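You operate a simulated robot arm through the tools that you are given. There is no shell and no other tool. Be economical: measure what you need, move in short steps, check, and stop when the job is done.

You are at the controls of a simulated robot arm. One attempt, no reset.

TASK
Flush the blue nozzle in the basin, then put it back.
Fine: push it into the seat, run the water till its crust is gone and shut the valve before you pull it; leave the other nozzles.

Only the result counts: the job must be done as asked and must still hold three seconds after the hand-in. Knocking over, shifting, dropping, spilling or breaking anything else fails it.

THE ROBOT
A 6-joint arm with a two-finger parallel gripper, fixed in place. Base frame: the origin is at the foot of the arm, x ahead of it, y to its left, z up; the work surface is at about z = 86.4. Lengths are in cm, angles in degrees, forces in N, time in s.
With the tool pointing down near the work surface it reaches from about 24 to 64 cm from the base axis. Its first joint turns from -66.0 to 66.0 degrees. Payload 2.7 kg.
The tool frame sits at the grasp point between the pads (the TCP): z along the fingers, y along the line on which they close. The tips reach 2.3 cm beyond it. The gripper opens to 9.4 cm. The fingers are 3.8 cm wide and 1 cm thick; the gripper's body (5.4 by 9.6 cm) begins 3.9 cm behind the TCP.
Orientation is that of the tool frame in the base frame, as [roll, pitch, yaw] about the fixed x, y, z axes, in that order (R = Rz(yaw) Ry(pitch) Rx(roll)). With the fingers straight down and closing along the base's y, the tool's x points along the base's -x, its y along +y and its z along -z.

THE INTERFACE
- The arm moves only by the tool servo_tool. Its argument "series" is a list of rows, each an object of numbers (a shift or turn left out is 0, a gripper value left out holds the last): "dx", "dy", "dz": the shift along the tool's x, y, z in units of 20 mm (1.0 is 20 mm); "ax", "ay", "az": the turn, a rotation vector about the tool's x, y, z in units of 5 degrees (1.0 is 5 degrees); "hand": the finger opening in cm, from 0 to 9.4. In form: [{"dx": .., "dy": .., "dz": .., "ax": .., "ay": .., "az": .., "hand": ..}, ...]. A call has 1 to 20 rows; each row shifts and turns the commanded pose from where the row before left it, along the tool's axes as they then stand. A call with a number of a shift or a turn outside -1 to 1 is refused whole. Rows are played at 5 a second. More than 5 cm and 8.6 degrees between two rows, or a gripper value outside its range, and nothing of the call is played. Where a pose cannot be reached the arm comes as near as it can. A force on the tool above 70 N (or 10 N above the force at the start of the call, whichever is more), or a blocked arm, ends the call early, and 0.2 s more pass. Each finger travels about 4.5 cm/s and halts on what it meets, pressing with about 34 N; the grip force reading is that of the motor and also rises with nothing between the fingers. The clock runs only during rows and for 0.2 s after the last one: add rows that do not move to give the fingers time. The reply holds the time, the measured pose of the TCP, the force on the tool along the base axes, the opening and the grip force, in the units named above and with some noise.
- Cameras (640 x 400 px; columns grow to the right, rows downward): "scene" is fixed at [8.18, -42.61, 140.68]; the picture's right is [0.71, -0.70, 0.00], its down [-0.37, -0.37, -0.85] and it looks along [0.60, 0.60, -0.53] (base axes); focal length 338 px, centre (320, 200). "wrist" rides on the gripper at [8.7, 1.6, -7.4] in the tool frame; the picture's right is [-0.18, 0.98, 0.00], its down [-0.58, -0.11, -0.81] and it looks along [-0.79, -0.15, 0.59] (tool axes); focal length 243 px, centre (320, 200). There is no depth. A picture from a camera that has moved, and an enlarged one, comes with that camera's place and axes in the base frame and with its lens. The place of the scene camera against the robot may be out by one fixed shift of up to 1.8 cm in any direction.
- grab_frame(camera): a new picture of that camera. It takes no simulated time.
- enlarge(camera, box): a new picture of the part [left, top, right, bottom] of that camera's present view, enlarged. It takes no simulated time.
- close_job(): hands the job in; it is judged then, once.

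Work in short steps. Places have to be worked out from the pictures, the camera data and where the tool is seen: move nearer, look again, correct. Check each grasp and each placing, and mend what went wrong. You have 120 turns and 84 pictures in all, those below and enlarged ones among them. Open the gripper and draw the arm clear of the work before you hand the job in, unless the task says otherwise; then end with one line.

The tools are called after ">>>" as a command line: name --argument value ..., lists and objects as JSON in quotes. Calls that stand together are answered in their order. servo_tool: Moves the arm, as the interface text tells. Its arguments: {"type":"object","properties":{"series":{"type":"array","items":{"type":"object","properties":{"dx":{"type":"number"},"dy":{"type":"number"},"dz":{"type":"number"},"ax":{"type":"number"},"ay":{"type":"number"},"az":{"type":"number"},"hand":{"type":"number"}}}}},"required":["series"]} The other tools are called the same way: grab_frame (camera) takes a picture; enlarge (camera, box) takes an enlarged picture of a part of a camera's view; close_job () hands the job in.

At the start:

```text
clock: 0.0
position: [42.24, -11.42, 116.17]
ee_rot: [180.0, 0.0, 180.0]
contact_force: [-0.4, 0.1, 0.8]
width: 9.41
grip_force: 0.0
```

scene: 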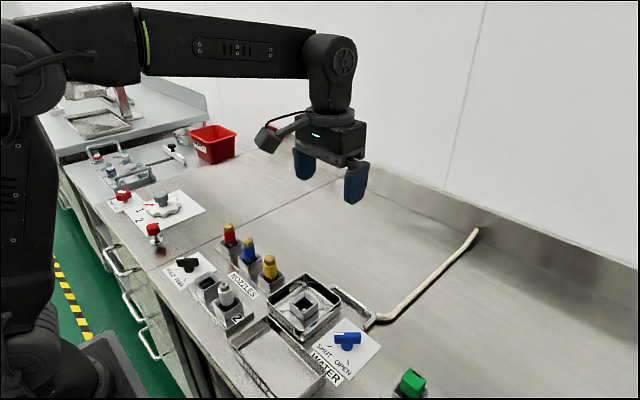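
wrist: 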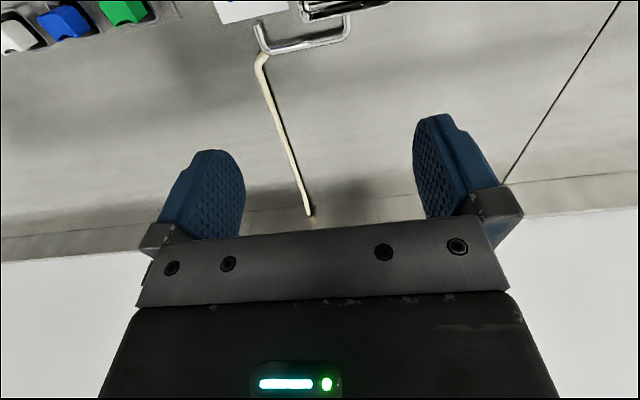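

I'll look at the nozzle/basin area enlarged first.

>>> enlarge --camera "scene" --box '[150, 210, 310, 310]'

>>> enlarge --camera "scene" --box '[230, 260, 438, 390]'

```text
4.00 times, centred on (230, 260) of scene
camera zoom: at [8.18, -42.61, 140.68], right [0.71, -0.7, 0.0], down [-0.37, -0.37, -0.85], along [0.6, 0.6, -0.53], focal length 1352 px, centre (680, -40)
```

zoom: 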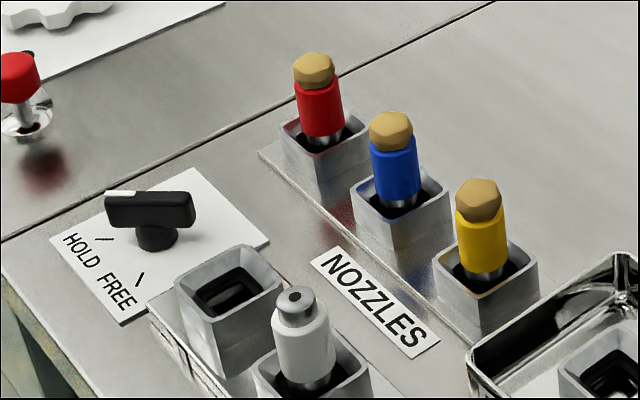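

```text
3.08 times, centred on (334, 325) of scene
camera zoom: at [8.18, -42.61, 140.68], right [0.71, -0.7, 0.0], down [-0.37, -0.37, -0.85], along [0.6, 0.6, -0.53], focal length 1040 px, centre (277, -185)
```

zoom: 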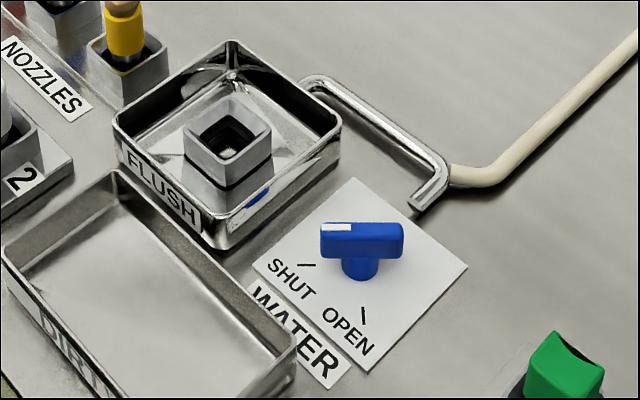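

The blue nozzle is around (36.5, 7), the flush seat around (36, -11) and the water valve around (37, -20). I'll move back and left so the wrist camera sees the nozzle rack.

>>> servo_tool --series '[{"dx": 0.85, "dy": 0.9}, {"dx": 0.85, "dy": 0.9}, {"dx": 0.85, "dy": 0.9}, {"dx": 0.85, "dy": 0.9}, {"dx": 0.85, "dy": 0.9}, {"dx": 0.85, "dy": 0.9}, {"dx": 0.85, "dy": 0.9}, {"dx": 0.85, "dy": 0.9}, {}]'

>>> grab_frame --camera "wrist"

```text
clock: 2.0
position: [28.27, 3.15, 116.44]
ee_rot: [-180.0, -0.1, 179.9]
contact_force: [-0.7, 0.6, 0.4]
width: 9.4
grip_force: 0.0
```

```text
79 pictures are left
camera wrist: at [19.73, 4.7, 123.93], right [0.18, 0.98, 0.0], down [0.58, -0.11, 0.81], along [0.79, -0.15, -0.59], focal length 243 px, centre (320, 200)
```

wrist: 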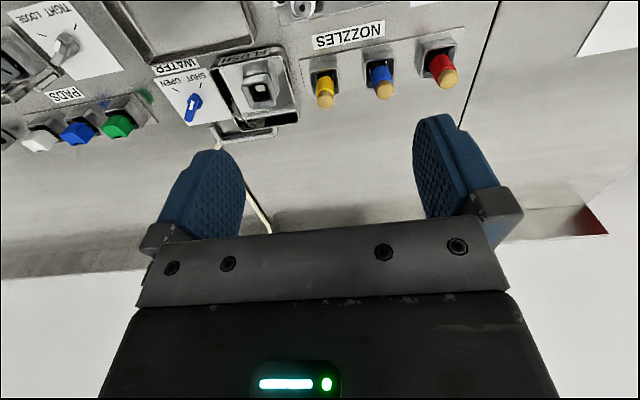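

The nozzle row is in view; I'll enlarge to find positions and orientation more precisely.

>>> enlarge --camera "wrist" --box '[290, 0, 482, 120]'

>>> enlarge --camera "wrist" --box '[130, 30, 322, 150]'

```text
3.33 times, centred on (386, 60) of wrist
camera zoom: at [19.73, 4.7, 123.93], right [0.18, 0.98, 0.0], down [0.58, -0.11, 0.81], along [0.79, -0.15, -0.59], focal length 809 px, centre (100, 667)
```

zoom: 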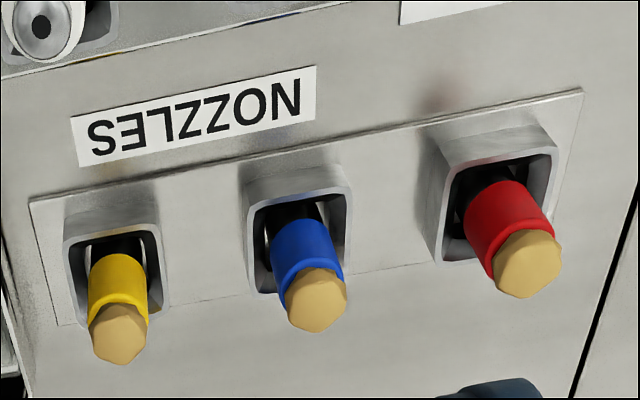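

```text
3.33 times, centred on (226, 90) of wrist
camera zoom: at [19.73, 4.7, 123.93], right [0.18, 0.98, 0.0], down [0.58, -0.11, 0.81], along [0.79, -0.15, -0.59], focal length 809 px, centre (633, 567)
```

zoom: 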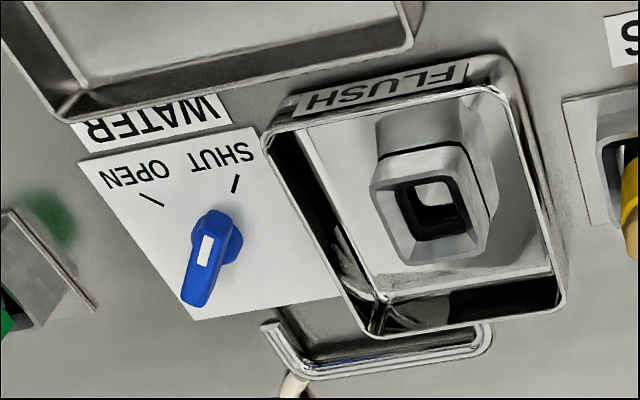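

Row is parallel to base y with ~7.2 cm spacing; blue ≈ (36.5, 9.4), crust top near z≈96. I'll hover above it and look again.

>>> servo_tool --series '[{"dx": -0.82, "dy": 0.62, "dz": 0.8}, {"dx": -0.82, "dy": 0.62, "dz": 0.8}, {"dx": -0.82, "dy": 0.62, "dz": 0.8}, {"dx": -0.82, "dy": 0.62, "dz": 0.8}, {"dx": -0.82, "dy": 0.62, "dz": 0.8, "hand": 6}, {}, {}]'

>>> grab_frame --camera "wrist"

>>> grab_frame --camera "scene"

```text
clock: 3.6
position: [36.73, 9.28, 108.16]
ee_rot: [-179.9, 0.1, -180.0]
contact_force: [-0.5, -0.1, -0.7]
width: 5.99
grip_force: 0.1
```

```text
76 pictures are left
camera wrist: at [28.09, 10.78, 115.68], right [0.18, 0.98, 0.0], down [0.58, -0.11, 0.81], along [0.79, -0.15, -0.59], focal length 243 px, centre (320, 200)
```

wrist: 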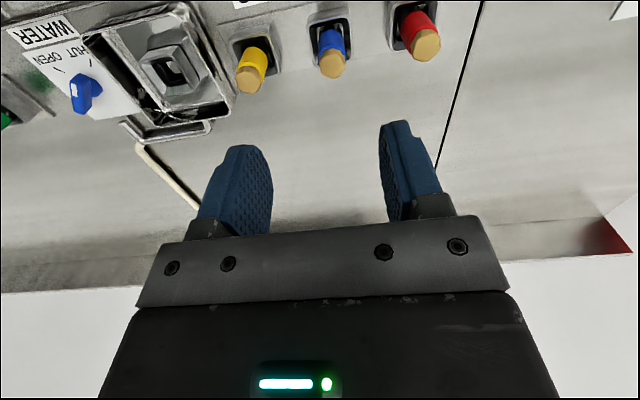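

```text
75 pictures are left
```

scene: 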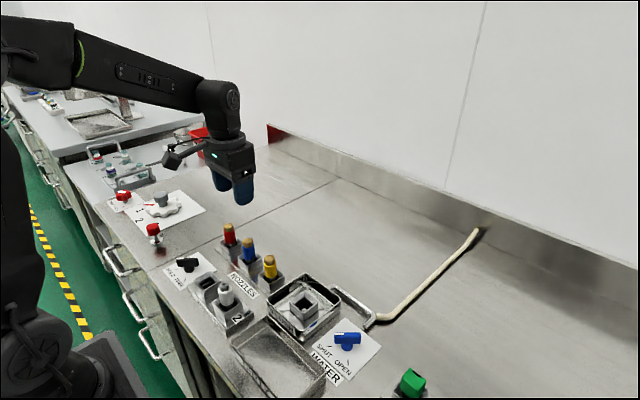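

Triangulation now gives the crust at about (38, 9.8, ~93.5). I'll descend partway and refine.

>>> servo_tool --series '[{"dx": -0.3, "dy": 0.12, "dz": 1}, {"dx": -0.3, "dy": 0.12, "dz": 1}, {"dz": 0.9}, {}]'

>>> grab_frame --camera "wrist"

>>> enlarge --camera "scene" --box '[170, 180, 330, 280]'

```text
clock: 4.6
position: [37.96, 9.81, 102.47]
ee_rot: [180.0, 0.0, 179.9]
contact_force: [0.0, -0.3, -0.5]
width: 6.0
grip_force: 0.0
```

```text
74 pictures are left
camera wrist: at [29.31, 11.36, 109.96], right [0.18, 0.98, 0.0], down [0.58, -0.11, 0.81], along [0.79, -0.15, -0.59], focal length 243 px, centre (320, 200)
```

wrist: 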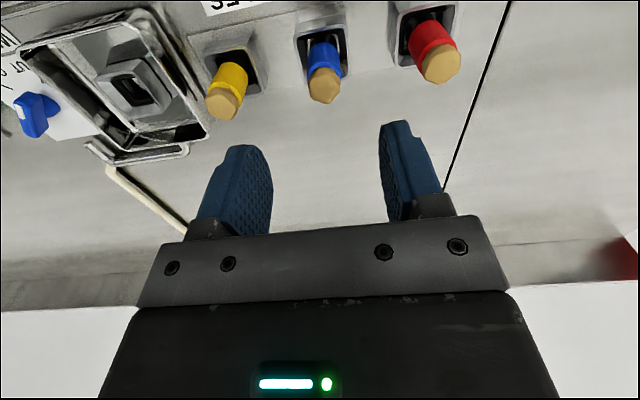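

```text
4.00 times, centred on (250, 230) of scene
camera zoom: at [8.18, -42.61, 140.68], right [0.71, -0.7, 0.0], down [-0.37, -0.37, -0.85], along [0.6, 0.6, -0.53], focal length 1352 px, centre (600, 80)
```

zoom: 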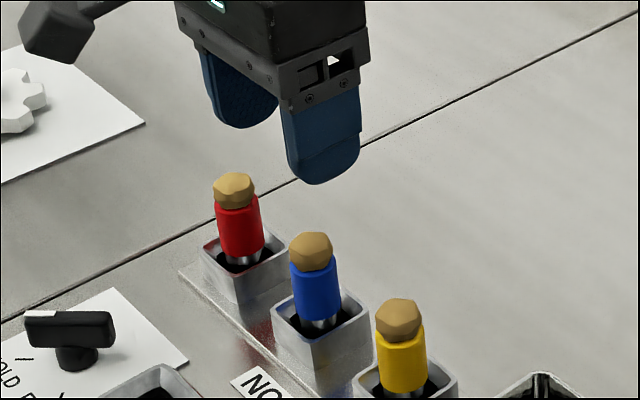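

Two triangulations agree: crust top centre ≈ (38.6, 10.0, 92.7), with body about 2.5 cm across and rim near z≈89.5. I'll align and descend to just above it and check from the scene camera.

>>> servo_tool --series '[{"dx": -0.3, "dy": 0.1, "dz": 1}, {"dz": 1}, {"dz": 0.9}, {}]'

>>> grab_frame --camera "wrist"

>>> enlarge --camera "scene" --box '[190, 190, 318, 270]'

```text
clock: 5.6
position: [38.71, 10.11, 96.52]
ee_rot: [179.9, 0.1, 179.9]
contact_force: [-0.3, -0.2, -0.1]
width: 5.97
grip_force: 0.1
```

```text
72 pictures are left
camera wrist: at [29.96, 11.61, 103.99], right [0.18, 0.98, 0.0], down [0.58, -0.11, 0.81], along [0.79, -0.15, -0.59], focal length 243 px, centre (320, 200)
```

wrist: 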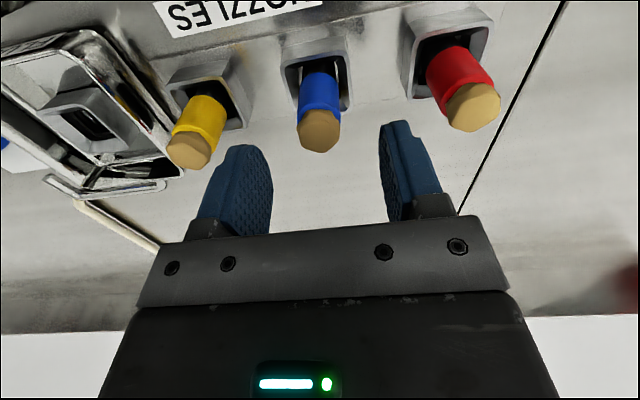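

```text
5.00 times, centred on (254, 230) of scene
camera zoom: at [8.18, -42.61, 140.68], right [0.71, -0.7, 0.0], down [-0.37, -0.37, -0.85], along [0.6, 0.6, -0.53], focal length 1690 px, centre (650, 50)
```

zoom: 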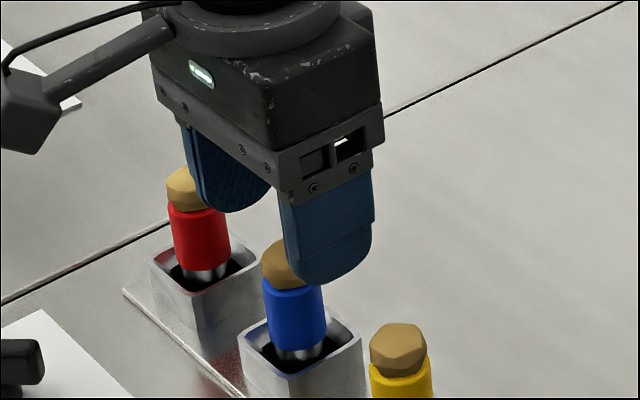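

Aligned (crust centre sits on the tool axis, z≈92.6, rim ≈89). I'll descend to TCP z≈92 and close.

>>> servo_tool --series '[{"dz": 0.75}, {"dz": 0.75}, {"dz": 0.72}, {}, {"hand": 1.5}, {}, {}, {}, {}]'

>>> enlarge --camera "scene" --box '[190, 190, 318, 270]'

>>> grab_frame --camera "wrist"

```text
clock: 7.6
position: [38.54, 10.02, 91.95]
ee_rot: [179.9, 0.0, 180.0]
contact_force: [-0.5, 0.2, -0.6]
width: 2.47
grip_force: 34.3
```

```text
5.00 times, centred on (254, 230) of scene
camera zoom: at [8.18, -42.61, 140.68], right [0.71, -0.7, 0.0], down [-0.37, -0.37, -0.85], along [0.6, 0.6, -0.53], focal length 1690 px, centre (650, 50)
```

zoom: 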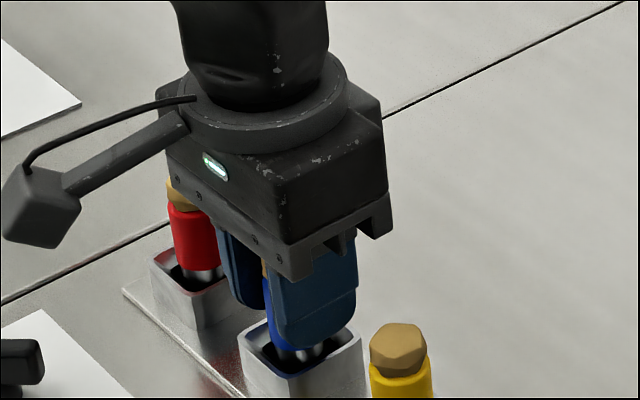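

```text
69 pictures are left
camera wrist: at [29.85, 11.52, 99.48], right [0.18, 0.98, 0.0], down [0.58, -0.11, 0.81], along [0.79, -0.15, -0.59], focal length 243 px, centre (320, 200)
```

wrist: 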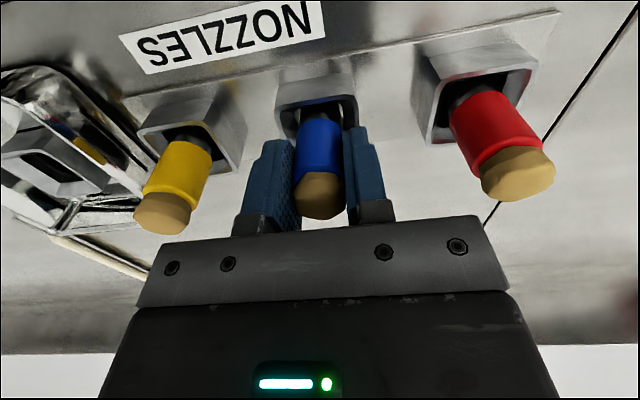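

Width 2.47 with grip 34 N: the nozzle is held. I'll lift it slowly and watch the force.

>>> servo_tool --series '[{"dz": -0.25}, {"dz": -0.5}, {"dz": -0.75}, {"dz": -1}, {"dz": -1}, {"dz": -1}, {}]'

>>> enlarge --camera "scene" --box '[170, 140, 362, 260]'

>>> grab_frame --camera "wrist"

```text
clock: 9.2
position: [38.42, 9.92, 101.1]
ee_rot: [180.0, 0.0, -180.0]
contact_force: [-0.1, 0.3, -1.7]
width: 2.45
grip_force: 33.9
```

```text
3.33 times, centred on (266, 200) of scene
camera zoom: at [8.18, -42.61, 140.68], right [0.71, -0.7, 0.0], down [-0.37, -0.37, -0.85], along [0.6, 0.6, -0.53], focal length 1127 px, centre (500, 200)
```

zoom: 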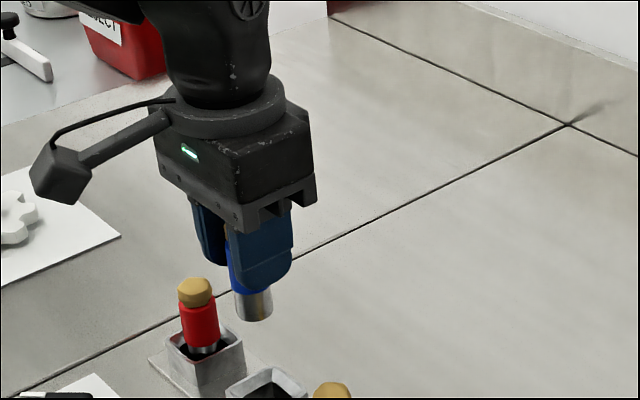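

```text
67 pictures are left
camera wrist: at [29.78, 11.34, 108.58], right [0.18, 0.98, 0.0], down [0.58, -0.11, 0.81], along [0.79, -0.15, -0.59], focal length 243 px, centre (320, 200)
```

wrist: 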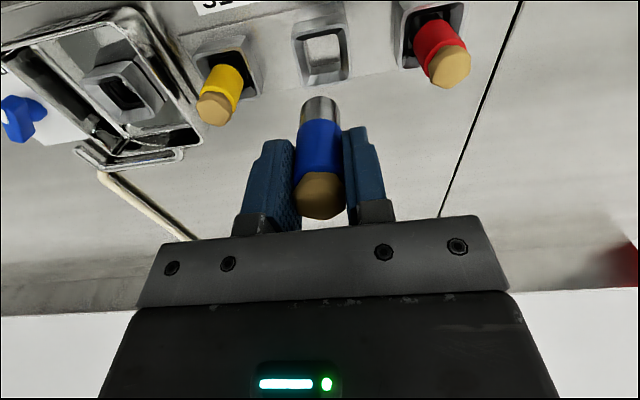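

Nozzle lifted cleanly (round metal end below). Seat estimated near (38, -8); I'll carry the nozzle over at safe height and look.

>>> servo_tool --series '[{"dz": -1}, {"dy": -0.8}, {"dy": -0.85}, {"dy": -0.85}, {"dy": -0.85}, {"dy": -0.85}, {"dy": -0.85}, {"dy": -0.85}, {"dy": -0.85}, {"dy": -0.85}, {"dy": -0.85}, {}]'

>>> grab_frame --camera "wrist"

>>> enlarge --camera "scene" --box '[230, 220, 422, 340]'

```text
clock: 11.8
position: [38.73, -7.12, 103.21]
ee_rot: [-179.9, 0.0, -180.0]
contact_force: [-0.1, 0.6, -1.7]
width: 2.45
grip_force: 34.1
```

```text
66 pictures are left
camera wrist: at [29.97, -5.58, 110.75], right [0.18, 0.98, 0.0], down [0.58, -0.11, 0.81], along [0.79, -0.15, -0.59], focal length 243 px, centre (320, 200)
```

wrist: 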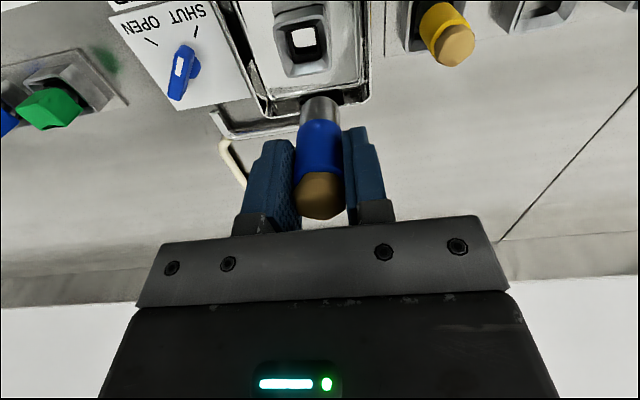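

```text
3.33 times, centred on (326, 280) of scene
camera zoom: at [8.18, -42.61, 140.68], right [0.71, -0.7, 0.0], down [-0.37, -0.37, -0.85], along [0.6, 0.6, -0.53], focal length 1127 px, centre (300, -67)
```

zoom: 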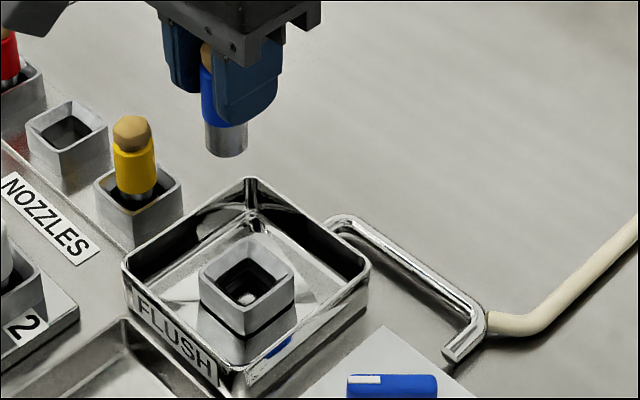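

Three views agree on the seat rim at about (37.8, -8.6, 88.4). I'll align above and lower to z≈97.5, then check.

>>> servo_tool --series '[{"dx": 0.45, "dy": -0.74}, {"dz": 0.9}, {"dz": 0.9}, {"dz": 0.9}, {}]'

>>> grab_frame --camera "wrist"

>>> enlarge --camera "scene" --box '[230, 220, 390, 320]'

```text
clock: 13.0
position: [37.65, -8.34, 97.63]
ee_rot: [180.0, 0.0, 179.9]
contact_force: [-0.3, -0.5, -1.7]
width: 2.47
grip_force: 34.4
```

```text
64 pictures are left
camera wrist: at [28.94, -6.85, 105.03], right [0.18, 0.98, 0.0], down [0.58, -0.11, 0.81], along [0.79, -0.15, -0.59], focal length 243 px, centre (320, 200)
```

wrist: 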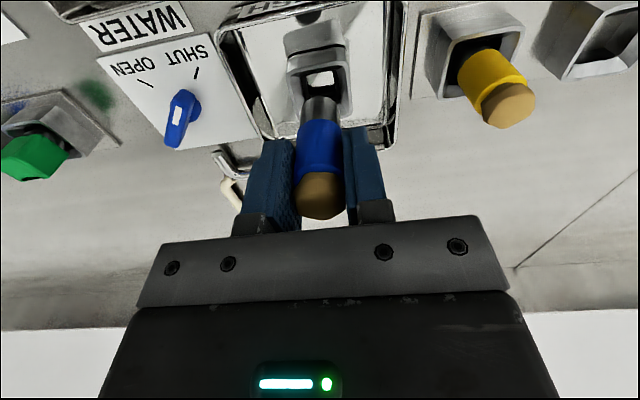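

```text
4.00 times, centred on (310, 270) of scene
camera zoom: at [8.18, -42.61, 140.68], right [0.71, -0.7, 0.0], down [-0.37, -0.37, -0.85], along [0.6, 0.6, -0.53], focal length 1352 px, centre (360, -80)
```

zoom: 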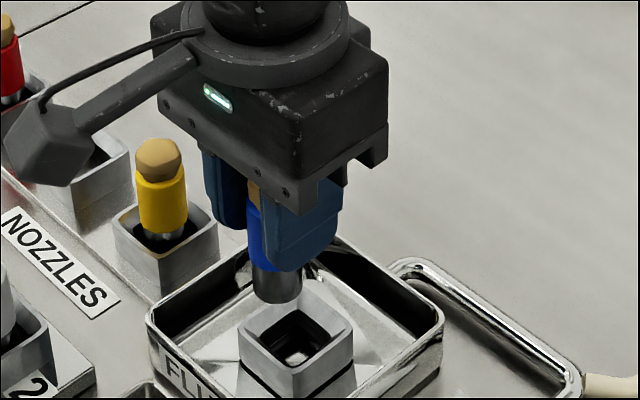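

Enlarging to compare the nozzle tip with the seat opening.

>>> enlarge --camera "wrist" --box '[240, 10, 400, 110]'

```text
4.00 times, centred on (320, 60) of wrist
camera zoom: at [28.94, -6.85, 105.03], right [0.18, 0.98, 0.0], down [0.58, -0.11, 0.81], along [0.79, -0.15, -0.59], focal length 970 px, centre (320, 760)
```

zoom: 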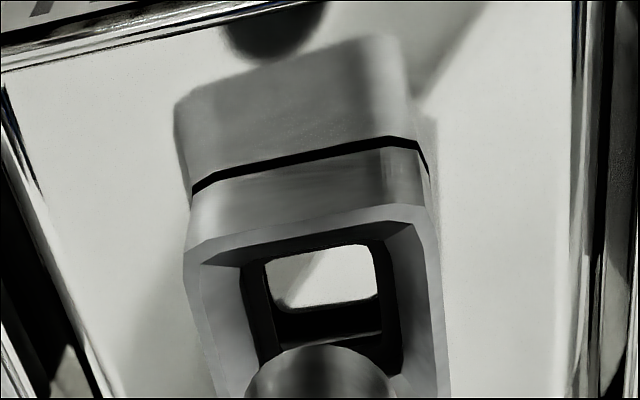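

Combining both views, the seat centre looks about 0.8 cm further out in x: (38.4, -8.2), rim ≈88.6. I'll shift, lower to just above the rim, and re-look.

>>> servo_tool --series '[{"dx": -0.38, "dy": 0.06}, {"dz": 0.85}, {}]'

>>> enlarge --camera "wrist" --box '[240, 10, 432, 130]'

>>> enlarge --camera "scene" --box '[260, 250, 356, 310]'

```text
clock: 13.8
position: [38.27, -8.24, 96.09]
ee_rot: [-180.0, 0.1, 180.0]
contact_force: [-0.1, -0.5, -0.7]
width: 2.44
grip_force: 33.8
```

```text
3.33 times, centred on (336, 70) of wrist
camera zoom: at [29.73, -6.66, 103.49], right [0.18, 0.98, 0.0], down [0.58, -0.11, 0.81], along [0.79, -0.15, -0.59], focal length 809 px, centre (267, 633)
```

zoom: 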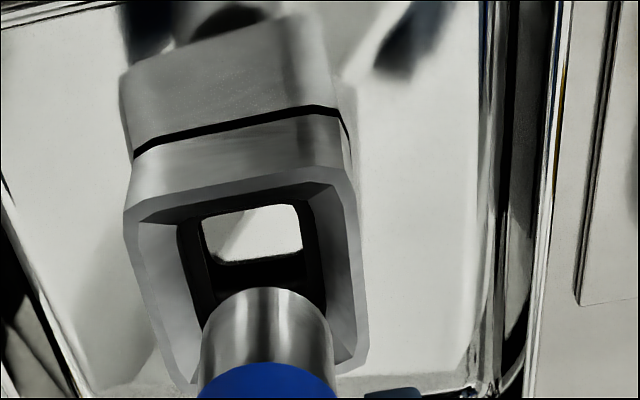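

```text
6.67 times, centred on (308, 280) of scene
camera zoom: at [8.18, -42.61, 140.68], right [0.71, -0.7, 0.0], down [-0.37, -0.37, -0.85], along [0.6, 0.6, -0.53], focal length 2253 px, centre (400, -333)
```

zoom: 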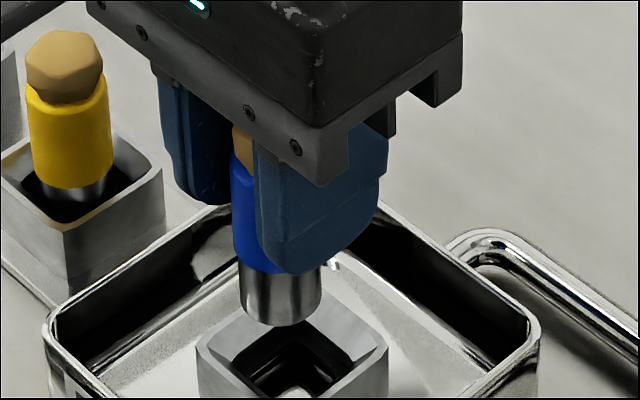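

Lateral alignment is good, tip ~1.2 cm above the rim. A tiny x trim, then lower slowly while watching force.

>>> servo_tool --series '[{"dx": -0.07, "dy": -0.02, "dz": 0.4}, {"dz": 0.4}, {"dz": 0.4}, {}]'

>>> enlarge --camera "wrist" --box '[240, 10, 432, 130]'

>>> enlarge --camera "scene" --box '[260, 250, 356, 310]'

```text
clock: 14.8
position: [38.54, -8.45, 93.69]
ee_rot: [-179.9, 0.0, -180.0]
contact_force: [-0.2, 0.8, -1.5]
width: 2.44
grip_force: 34.2
```

```text
3.33 times, centred on (336, 70) of wrist
camera zoom: at [29.87, -6.84, 101.14], right [0.18, 0.98, 0.0], down [0.58, -0.11, 0.81], along [0.79, -0.15, -0.59], focal length 809 px, centre (267, 633)
```

zoom: 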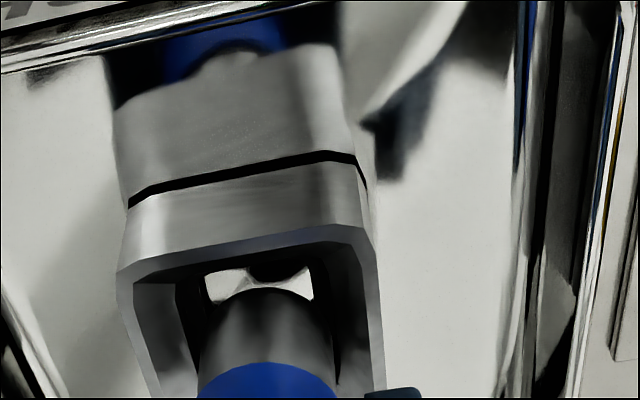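

```text
6.67 times, centred on (308, 280) of scene
camera zoom: at [8.18, -42.61, 140.68], right [0.71, -0.7, 0.0], down [-0.37, -0.37, -0.85], along [0.6, 0.6, -0.53], focal length 2253 px, centre (400, -333)
```

zoom: 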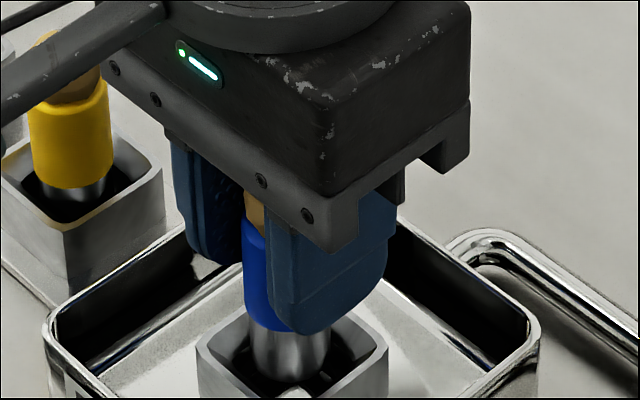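

The tip is entering the opening with no contact force. Continue down in small steps.

>>> servo_tool --series '[{"dz": 0.2}, {"dz": 0.2}, {"dz": 0.2}, {"dz": 0.2}, {}]'

>>> enlarge --camera "scene" --box '[260, 250, 356, 310]'

```text
clock: 16.0
position: [38.53, -8.49, 92.07]
ee_rot: [-179.9, 0.1, -180.0]
contact_force: [-3.4, 0.6, 15.0]
width: 2.45
grip_force: 34.1
```

```text
6.67 times, centred on (308, 280) of scene
camera zoom: at [8.15, -42.61, 140.69], right [0.71, -0.7, 0.0], down [-0.37, -0.37, -0.85], along [0.6, 0.6, -0.53], focal length 2253 px, centre (400, -333)
```

zoom: 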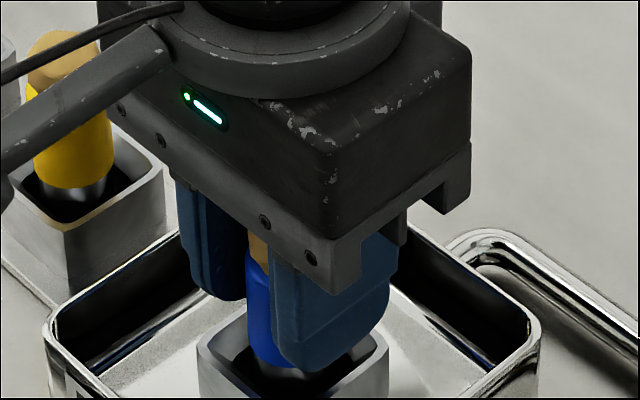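

First contact: 15 N up with slight -x reaction. I'll trim x by 1 mm and push further.

>>> servo_tool --series '[{"dx": 0.06}, {"dz": 0.1}, {"dz": 0.1}, {"dz": 0.1}, {}]'

>>> enlarge --camera "wrist" --box '[240, 50, 400, 150]'

```text
clock: 17.2
position: [38.54, -8.4, 91.52]
ee_rot: [-179.9, 0.3, -180.0]
contact_force: [6.5, -5.8, 22.6]
width: 2.45
grip_force: 33.9
```

```text
4.00 times, centred on (320, 100) of wrist
camera zoom: at [29.82, -6.86, 99.0], right [0.18, 0.98, 0.0], down [0.58, -0.11, 0.81], along [0.8, -0.15, -0.59], focal length 970 px, centre (320, 600)
```

zoom: 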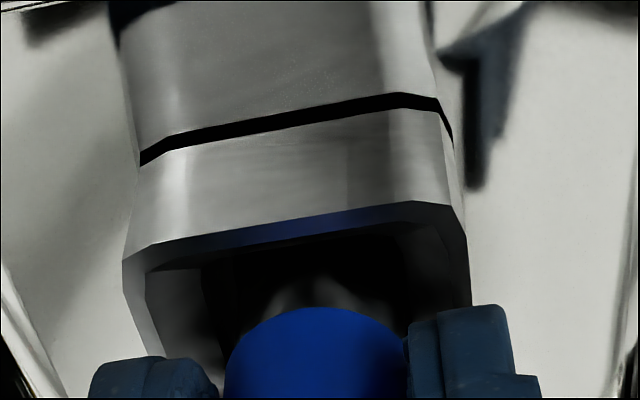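

Moving in with resistance; x was correct before. I'll undo the trim, and check how near the fingertips are to the rim.

>>> servo_tool --series '[{"dx": -0.05, "dy": -0.03}, {"dz": 0.1}, {}]'

>>> enlarge --camera "scene" --box '[270, 265, 334, 305]'

```text
clock: 18.0
position: [38.34, -8.61, 91.39]
ee_rot: [180.0, 0.0, 179.9]
contact_force: [3.1, 2.9, 23.3]
width: 2.5
grip_force: 34.0
```

```text
10.00 times, centred on (302, 285) of scene
camera zoom: at [8.16, -42.6, 140.69], right [0.71, -0.7, 0.0], down [-0.37, -0.37, -0.85], along [0.6, 0.6, -0.53], focal length 3380 px, centre (500, -650)
```

zoom: 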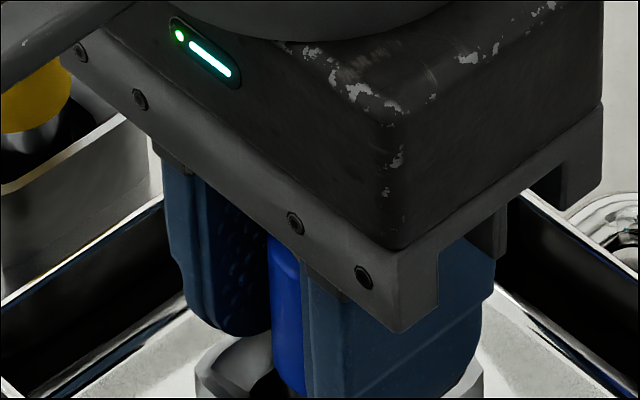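

Need to see whether fingers touch the rim or the nozzle slid in the grip.

>>> enlarge --camera "scene" --box '[260, 270, 340, 320]'

>>> grab_frame --camera "wrist"

```text
8.00 times, centred on (300, 295) of scene
camera zoom: at [8.16, -42.6, 140.69], right [0.71, -0.7, 0.0], down [-0.37, -0.37, -0.85], along [0.6, 0.6, -0.53], focal length 2704 px, centre (480, -560)
```

zoom: 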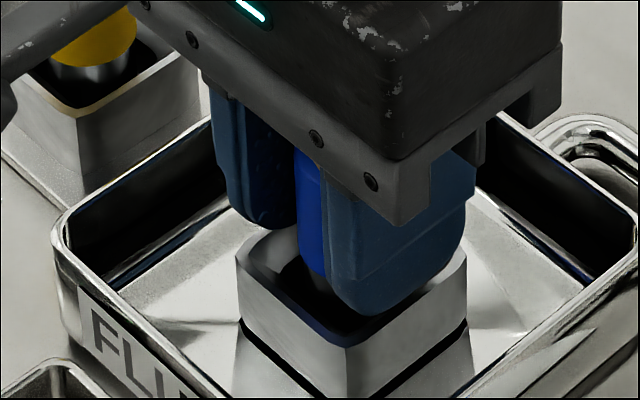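

```text
53 pictures are left
camera wrist: at [29.8, -6.88, 98.71], right [0.18, 0.98, 0.0], down [0.58, -0.11, 0.81], along [0.79, -0.15, -0.59], focal length 243 px, centre (320, 200)
```

wrist: 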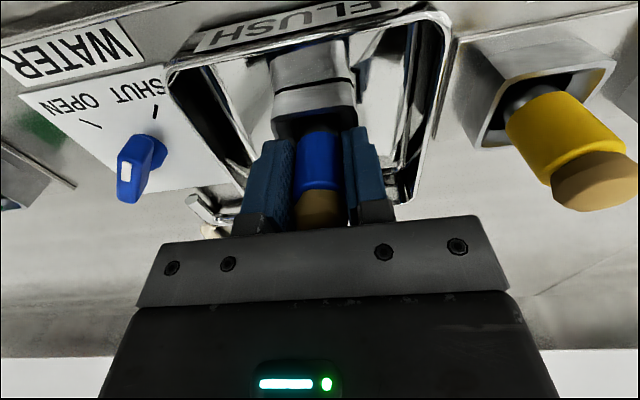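

The nozzle slid up ~0.9 cm in the grip at ~23 N, so friction is insufficient to push it fully home. I'll release, raise, close the fingers and press from on top; first release and look.

>>> servo_tool --series '[{"dz": -0.1}, {"hand": 5}, {}, {}, {"dz": -0.8}, {"dz": -1}, {"dz": -1}, {"dz": -1}, {}]'

>>> enlarge --camera "scene" --box '[240, 235, 368, 315]'

>>> grab_frame --camera "wrist"

```text
clock: 20.0
position: [38.56, -8.39, 99.09]
ee_rot: [179.9, 0.0, 179.9]
contact_force: [-0.8, 0.8, 0.2]
width: 4.98
grip_force: 0.1
```

```text
5.00 times, centred on (304, 275) of scene
camera zoom: at [8.18, -42.61, 140.68], right [0.71, -0.7, 0.0], down [-0.37, -0.37, -0.85], along [0.6, 0.6, -0.53], focal length 1690 px, centre (400, -175)
```

zoom: 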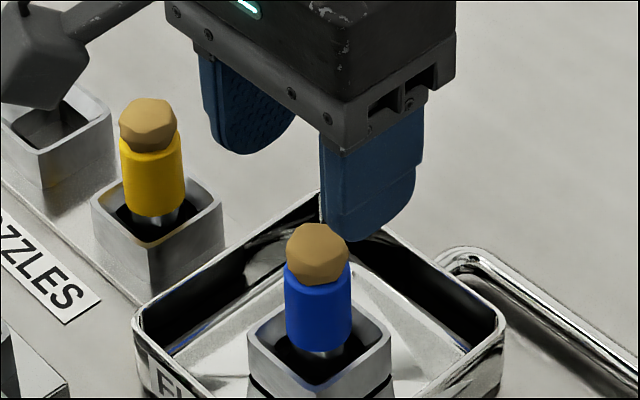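

```text
51 pictures are left
camera wrist: at [29.86, -6.91, 106.51], right [0.18, 0.98, 0.0], down [0.58, -0.11, 0.81], along [0.79, -0.15, -0.59], focal length 243 px, centre (320, 200)
```

wrist: 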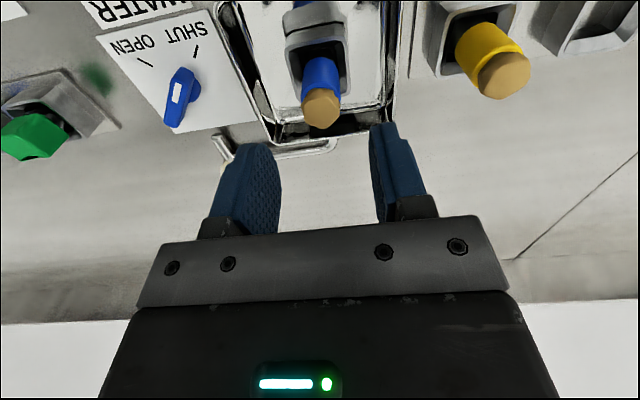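

The nozzle stands upright in the seat. I'll close the fingers and press gently on its top to confirm it is fully home.

>>> servo_tool --series '[{"hand": 0}, {}, {}, {"dz": 0.7}, {"dz": 0.6}, {"dz": 0.2}, {"dz": 0.1}, {}]'

>>> enlarge --camera "scene" --box '[240, 235, 368, 315]'

```text
clock: 21.8
position: [38.45, -8.48, 95.63]
ee_rot: [-180.0, 0.1, -180.0]
contact_force: [0.1, 0.5, 0.0]
width: 0.0
grip_force: 33.9
```

```text
5.00 times, centred on (304, 275) of scene
camera zoom: at [8.18, -42.61, 140.68], right [0.71, -0.7, 0.0], down [-0.37, -0.37, -0.85], along [0.6, 0.6, -0.53], focal length 1690 px, centre (400, -175)
```

zoom: 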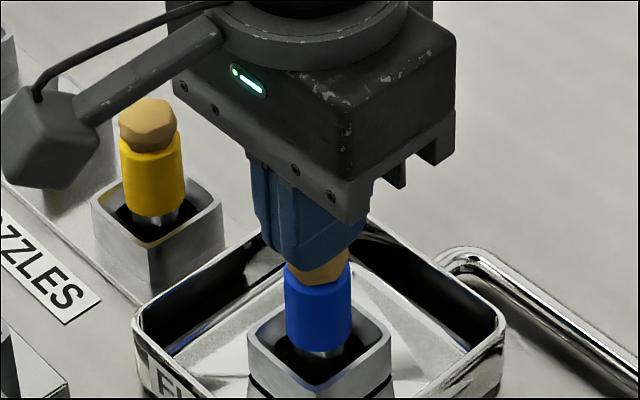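

Just about at the crust; pressing on in 1 mm steps, watching force.

>>> servo_tool --series '[{"dz": 0.06}, {"dz": 0.06}, {"dz": 0.06}, {}]'

```text
clock: 22.8
position: [38.59, -8.54, 95.49]
ee_rot: [-179.8, 0.0, 180.0]
contact_force: [-4.3, -0.7, 12.4]
width: 0.0
grip_force: 33.6
```

>>> servo_tool --series '[{"dz": 0.08}, {"dz": 0.08}, {"dz": 0.08}, {}]'

>>> enlarge --camera "scene" --box '[240, 235, 368, 315]'

```text
clock: 23.6
position: [38.65, -8.58, 95.57]
ee_rot: [-179.9, 0.6, -179.8]
contact_force: [0.7, -1.1, 7.5]
width: 0.01
grip_force: 34.0
stopped in row 4: the force on the tool passed its limit (the readings are from after the stop); the commanded pose is now the measured one
```

```text
5.00 times, centred on (304, 275) of scene
camera zoom: at [8.18, -42.61, 140.69], right [0.71, -0.7, 0.0], down [-0.37, -0.37, -0.85], along [0.6, 0.6, -0.53], focal length 1690 px, centre (400, -175)
```

zoom: 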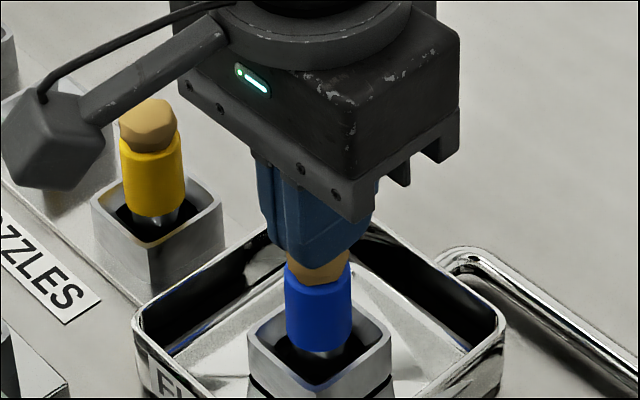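

It withstood up to the force limit without moving: fully home. Now I'll rise and move over towards the water valve for a look.

>>> servo_tool --series '[{"dz": -0.8}, {"dz": -1}, {"dz": -1}, {"dz": -1, "hand": 6}, {"dy": -0.9}, {"dy": -0.9}, {"dy": -0.9}, {"dy": -0.9}, {"dy": -0.9}, {"dy": -0.9}, {}]'

>>> grab_frame --camera "wrist"

>>> enlarge --camera "scene" --box '[270, 270, 430, 370]'

```text
clock: 26.0
position: [38.75, -19.21, 103.14]
ee_rot: [-180.0, 0.5, -179.9]
contact_force: [0.2, -0.3, -0.1]
width: 6.01
grip_force: 0.0
```

```text
48 pictures are left
camera wrist: at [30.03, -17.74, 110.55], right [0.18, 0.98, 0.0], down [0.57, -0.11, 0.81], along [0.8, -0.15, -0.58], focal length 243 px, centre (320, 200)
```

wrist: 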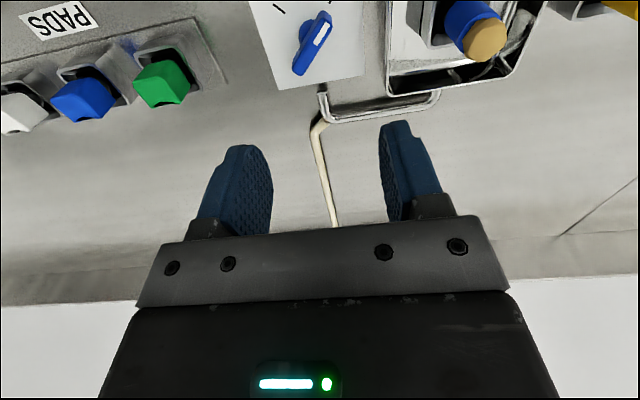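

```text
4.00 times, centred on (350, 320) of scene
camera zoom: at [8.18, -42.61, 140.68], right [0.71, -0.7, 0.0], down [-0.37, -0.37, -0.85], along [0.6, 0.6, -0.53], focal length 1352 px, centre (200, -280)
```

zoom: 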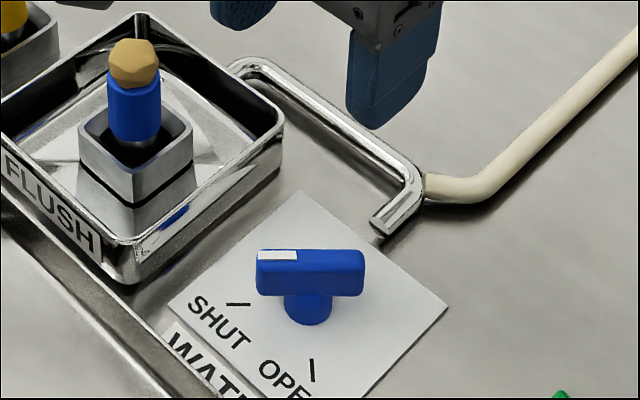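

Valve bar centre ≈ (38.6, -19.9, 88.7), bar along the base 135° direction with white end at SHUT; OPEN is 90° counter-clockwise (towards 225°). I'll centre, yaw -45° so the fingers close across the bar, and look.

>>> servo_tool --series '[{"dx": 0.07, "dy": -0.37, "ay": 0.1}, {"az": 1}, {"az": 1}, {"az": 1}, {"az": 1}, {"az": 1}, {"az": 1}, {"az": 1}, {"az": 1}, {"az": 1}, {"dz": 1}, {"dz": 1, "hand": 4.5}, {}]'

>>> grab_frame --camera "wrist"

>>> enlarge --camera "scene" --box '[270, 270, 430, 370]'

```text
clock: 28.8
position: [38.48, -20.12, 99.09]
ee_rot: [-179.9, 0.0, 134.9]
contact_force: [-1.5, 0.0, 0.4]
width: 4.5
grip_force: 0.0
```

```text
46 pictures are left
camera wrist: at [33.47, -12.89, 106.59], right [0.82, 0.57, 0.0], down [0.33, -0.49, 0.81], along [0.46, -0.67, -0.59], focal length 243 px, centre (320, 200)
```

wrist: 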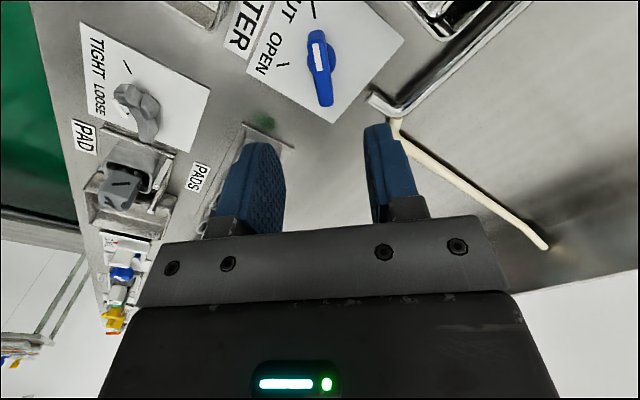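

```text
4.00 times, centred on (350, 320) of scene
camera zoom: at [8.18, -42.61, 140.68], right [0.71, -0.7, 0.0], down [-0.37, -0.37, -0.85], along [0.6, 0.6, -0.53], focal length 1352 px, centre (200, -280)
```

zoom: 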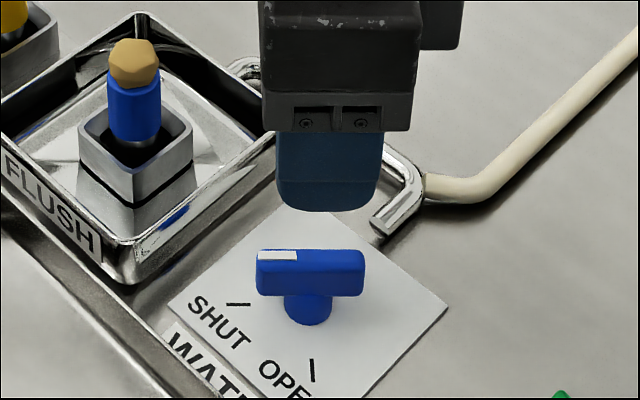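

Both views say shift ~0.45 cm along tool +x; closing direction is square with the bar. Shift and descend to z≈92, then check.

>>> servo_tool --series '[{"dx": 0.22, "dz": 0.9}, {"dz": 0.9}, {"dz": 0.9}, {"dz": 0.8}, {}]'

>>> grab_frame --camera "wrist"

>>> enlarge --camera "scene" --box '[270, 270, 430, 370]'

```text
clock: 30.0
position: [38.33, -19.68, 92.11]
ee_rot: [-179.9, 0.0, 135.0]
contact_force: [0.4, -0.3, -0.4]
width: 4.46
grip_force: 0.1
```

```text
44 pictures are left
camera wrist: at [33.38, -12.42, 99.55], right [0.82, 0.57, 0.0], down [0.33, -0.49, 0.81], along [0.46, -0.67, -0.59], focal length 243 px, centre (320, 200)
```

wrist: 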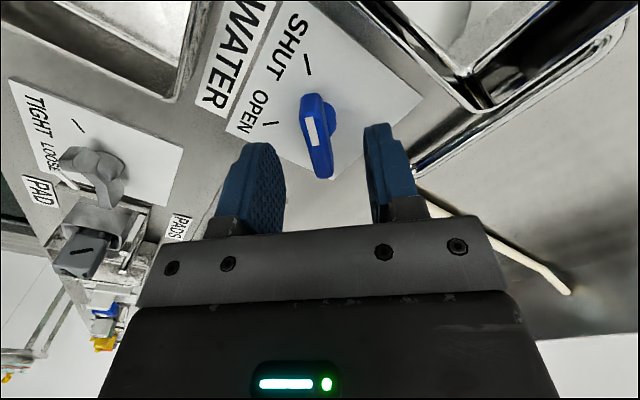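

```text
4.00 times, centred on (350, 320) of scene
camera zoom: at [8.18, -42.61, 140.68], right [0.71, -0.7, 0.0], down [-0.37, -0.37, -0.85], along [0.6, 0.6, -0.53], focal length 1352 px, centre (200, -280)
```

zoom: 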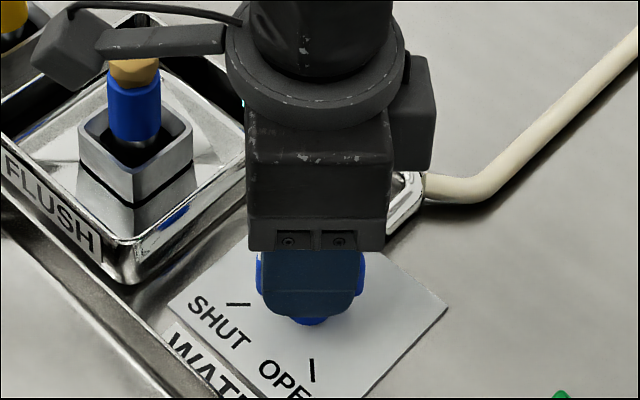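

Centred on the bar. Descend to z≈89.7 and close on it.

>>> servo_tool --series '[{"dz": 0.6}, {"dz": 0.6}, {}, {"hand": 0.3}, {}, {}, {}, {}]'

>>> grab_frame --camera "wrist"

```text
clock: 31.8
position: [38.21, -19.73, 89.63]
ee_rot: [-179.9, 0.0, 135.1]
contact_force: [4.2, 3.9, -6.4]
width: 1.72
grip_force: 45.4
```

```text
42 pictures are left
camera wrist: at [33.25, -12.52, 97.19], right [0.82, 0.57, 0.0], down [0.33, -0.49, 0.81], along [0.46, -0.67, -0.59], focal length 243 px, centre (320, 200)
```

wrist: 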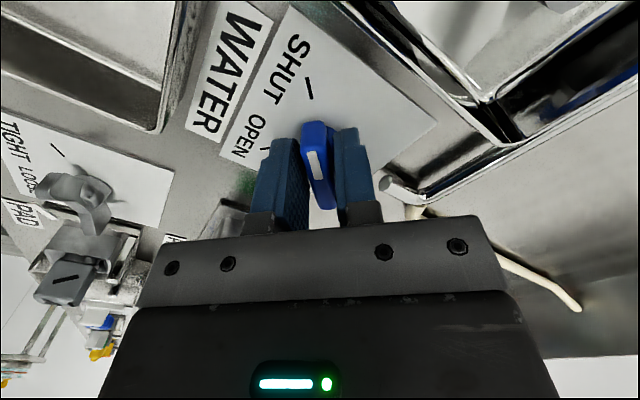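

Bar gripped. Ease 1 mm toward the reaction and turn 25° counter-clockwise (az negative), checking forces.

>>> servo_tool --series '[{"dy": 0.05}, {"az": -1}, {"az": -1}, {"az": -1}, {"az": -1}, {"az": -1}, {}]'

>>> grab_frame --camera "wrist"

```text
clock: 33.4
position: [38.1, -19.9, 89.75]
ee_rot: [-179.7, -0.1, 160.1]
contact_force: [-17.6, -28.2, 0.9]
width: 1.72
grip_force: 44.8
```

```text
41 pictures are left
camera wrist: at [30.59, -15.43, 97.23], right [0.51, 0.86, 0.0], down [0.51, -0.3, 0.81], along [0.69, -0.41, -0.59], focal length 243 px, centre (320, 200)
```

wrist: 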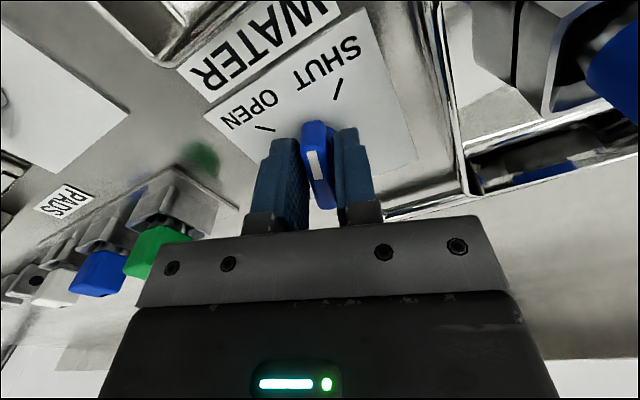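

Valve follows. Side force of ~32 N along tool -y; I'll ease 2 mm that way and keep turning.

>>> servo_tool --series '[{"dy": -0.1, "dx": 0.02}, {"az": -1}, {"az": -1}, {"az": -1}, {"az": -1}, {}]'

```text
clock: 34.8
position: [38.12, -20.11, 89.81]
ee_rot: [-179.8, -0.2, -179.9]
contact_force: [-27.1, -17.4, 17.0]
width: 1.7
grip_force: 44.7
```

Ease toward the reaction again and continue.

>>> servo_tool --series '[{"dx": 0.09, "dy": -0.06, "dz": -0.04}, {"az": -1}, {"az": -1}, {"az": -1}, {"az": -1}, {}]'

>>> grab_frame --camera "wrist"

```text
clock: 36.2
position: [38.05, -20.08, 89.82]
ee_rot: [-179.7, 0.1, -159.8]
contact_force: [9.1, -32.1, -16.3]
width: 1.69
grip_force: 44.6
```

```text
40 pictures are left
camera wrist: at [29.45, -21.61, 97.29], right [-0.17, 0.99, -0.01], down [0.58, 0.1, 0.81], along [0.8, 0.13, -0.59], focal length 243 px, centre (320, 200)
```

wrist: 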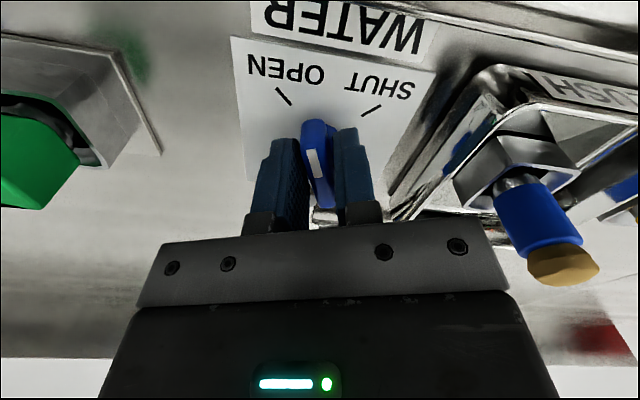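

65° done, 25° to go. Ease along tool -y and continue.

>>> servo_tool --series '[{"dy": -0.1, "dz": 0.03}, {"az": -1}, {"az": -1}, {"az": -1}, {}]'

>>> grab_frame --camera "scene"

```text
clock: 37.4
position: [38.12, -20.18, 89.85]
ee_rot: [-179.7, 0.1, -144.9]
contact_force: [1.8, -9.9, 27.4]
width: 1.7
grip_force: 44.9
```

```text
39 pictures are left
```

scene: 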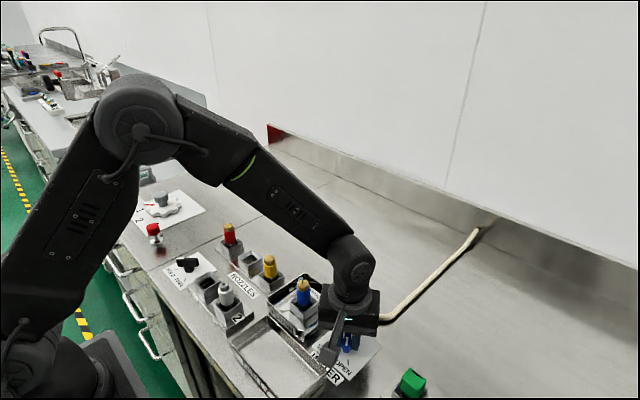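

Ten more degrees to OPEN, then view the nozzle.

>>> servo_tool --series '[{"dz": -0.05, "dy": -0.03}, {"az": -1}, {"az": -1}, {}]'

>>> enlarge --camera "scene" --box '[250, 260, 378, 340]'

>>> grab_frame --camera "wrist"

```text
clock: 38.4
position: [38.35, -20.23, 89.96]
ee_rot: [-179.8, 0.0, -134.9]
contact_force: [12.5, -4.9, 7.6]
width: 1.68
grip_force: 45.1
```

```text
5.00 times, centred on (314, 300) of scene
camera zoom: at [8.2, -42.62, 140.68], right [0.71, -0.7, 0.0], down [-0.37, -0.37, -0.85], along [0.6, 0.6, -0.53], focal length 1690 px, centre (350, -300)
```

zoom: 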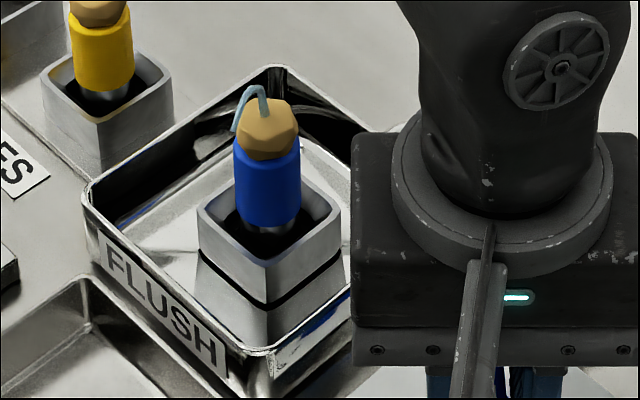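

```text
37 pictures are left
camera wrist: at [30.97, -25.29, 97.31], right [-0.57, 0.82, 0.0], down [0.48, 0.34, 0.81], along [0.67, 0.46, -0.59], focal length 243 px, centre (320, 200)
```

wrist: 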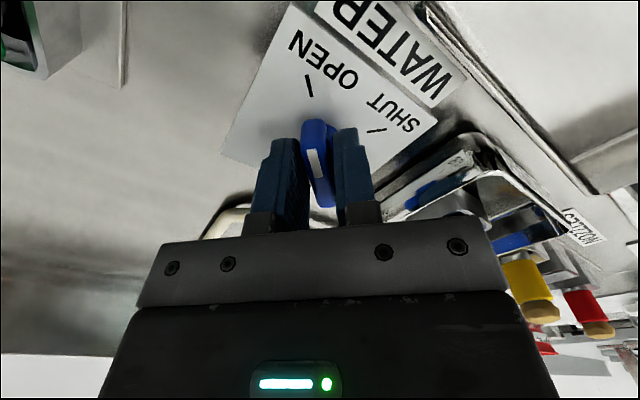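

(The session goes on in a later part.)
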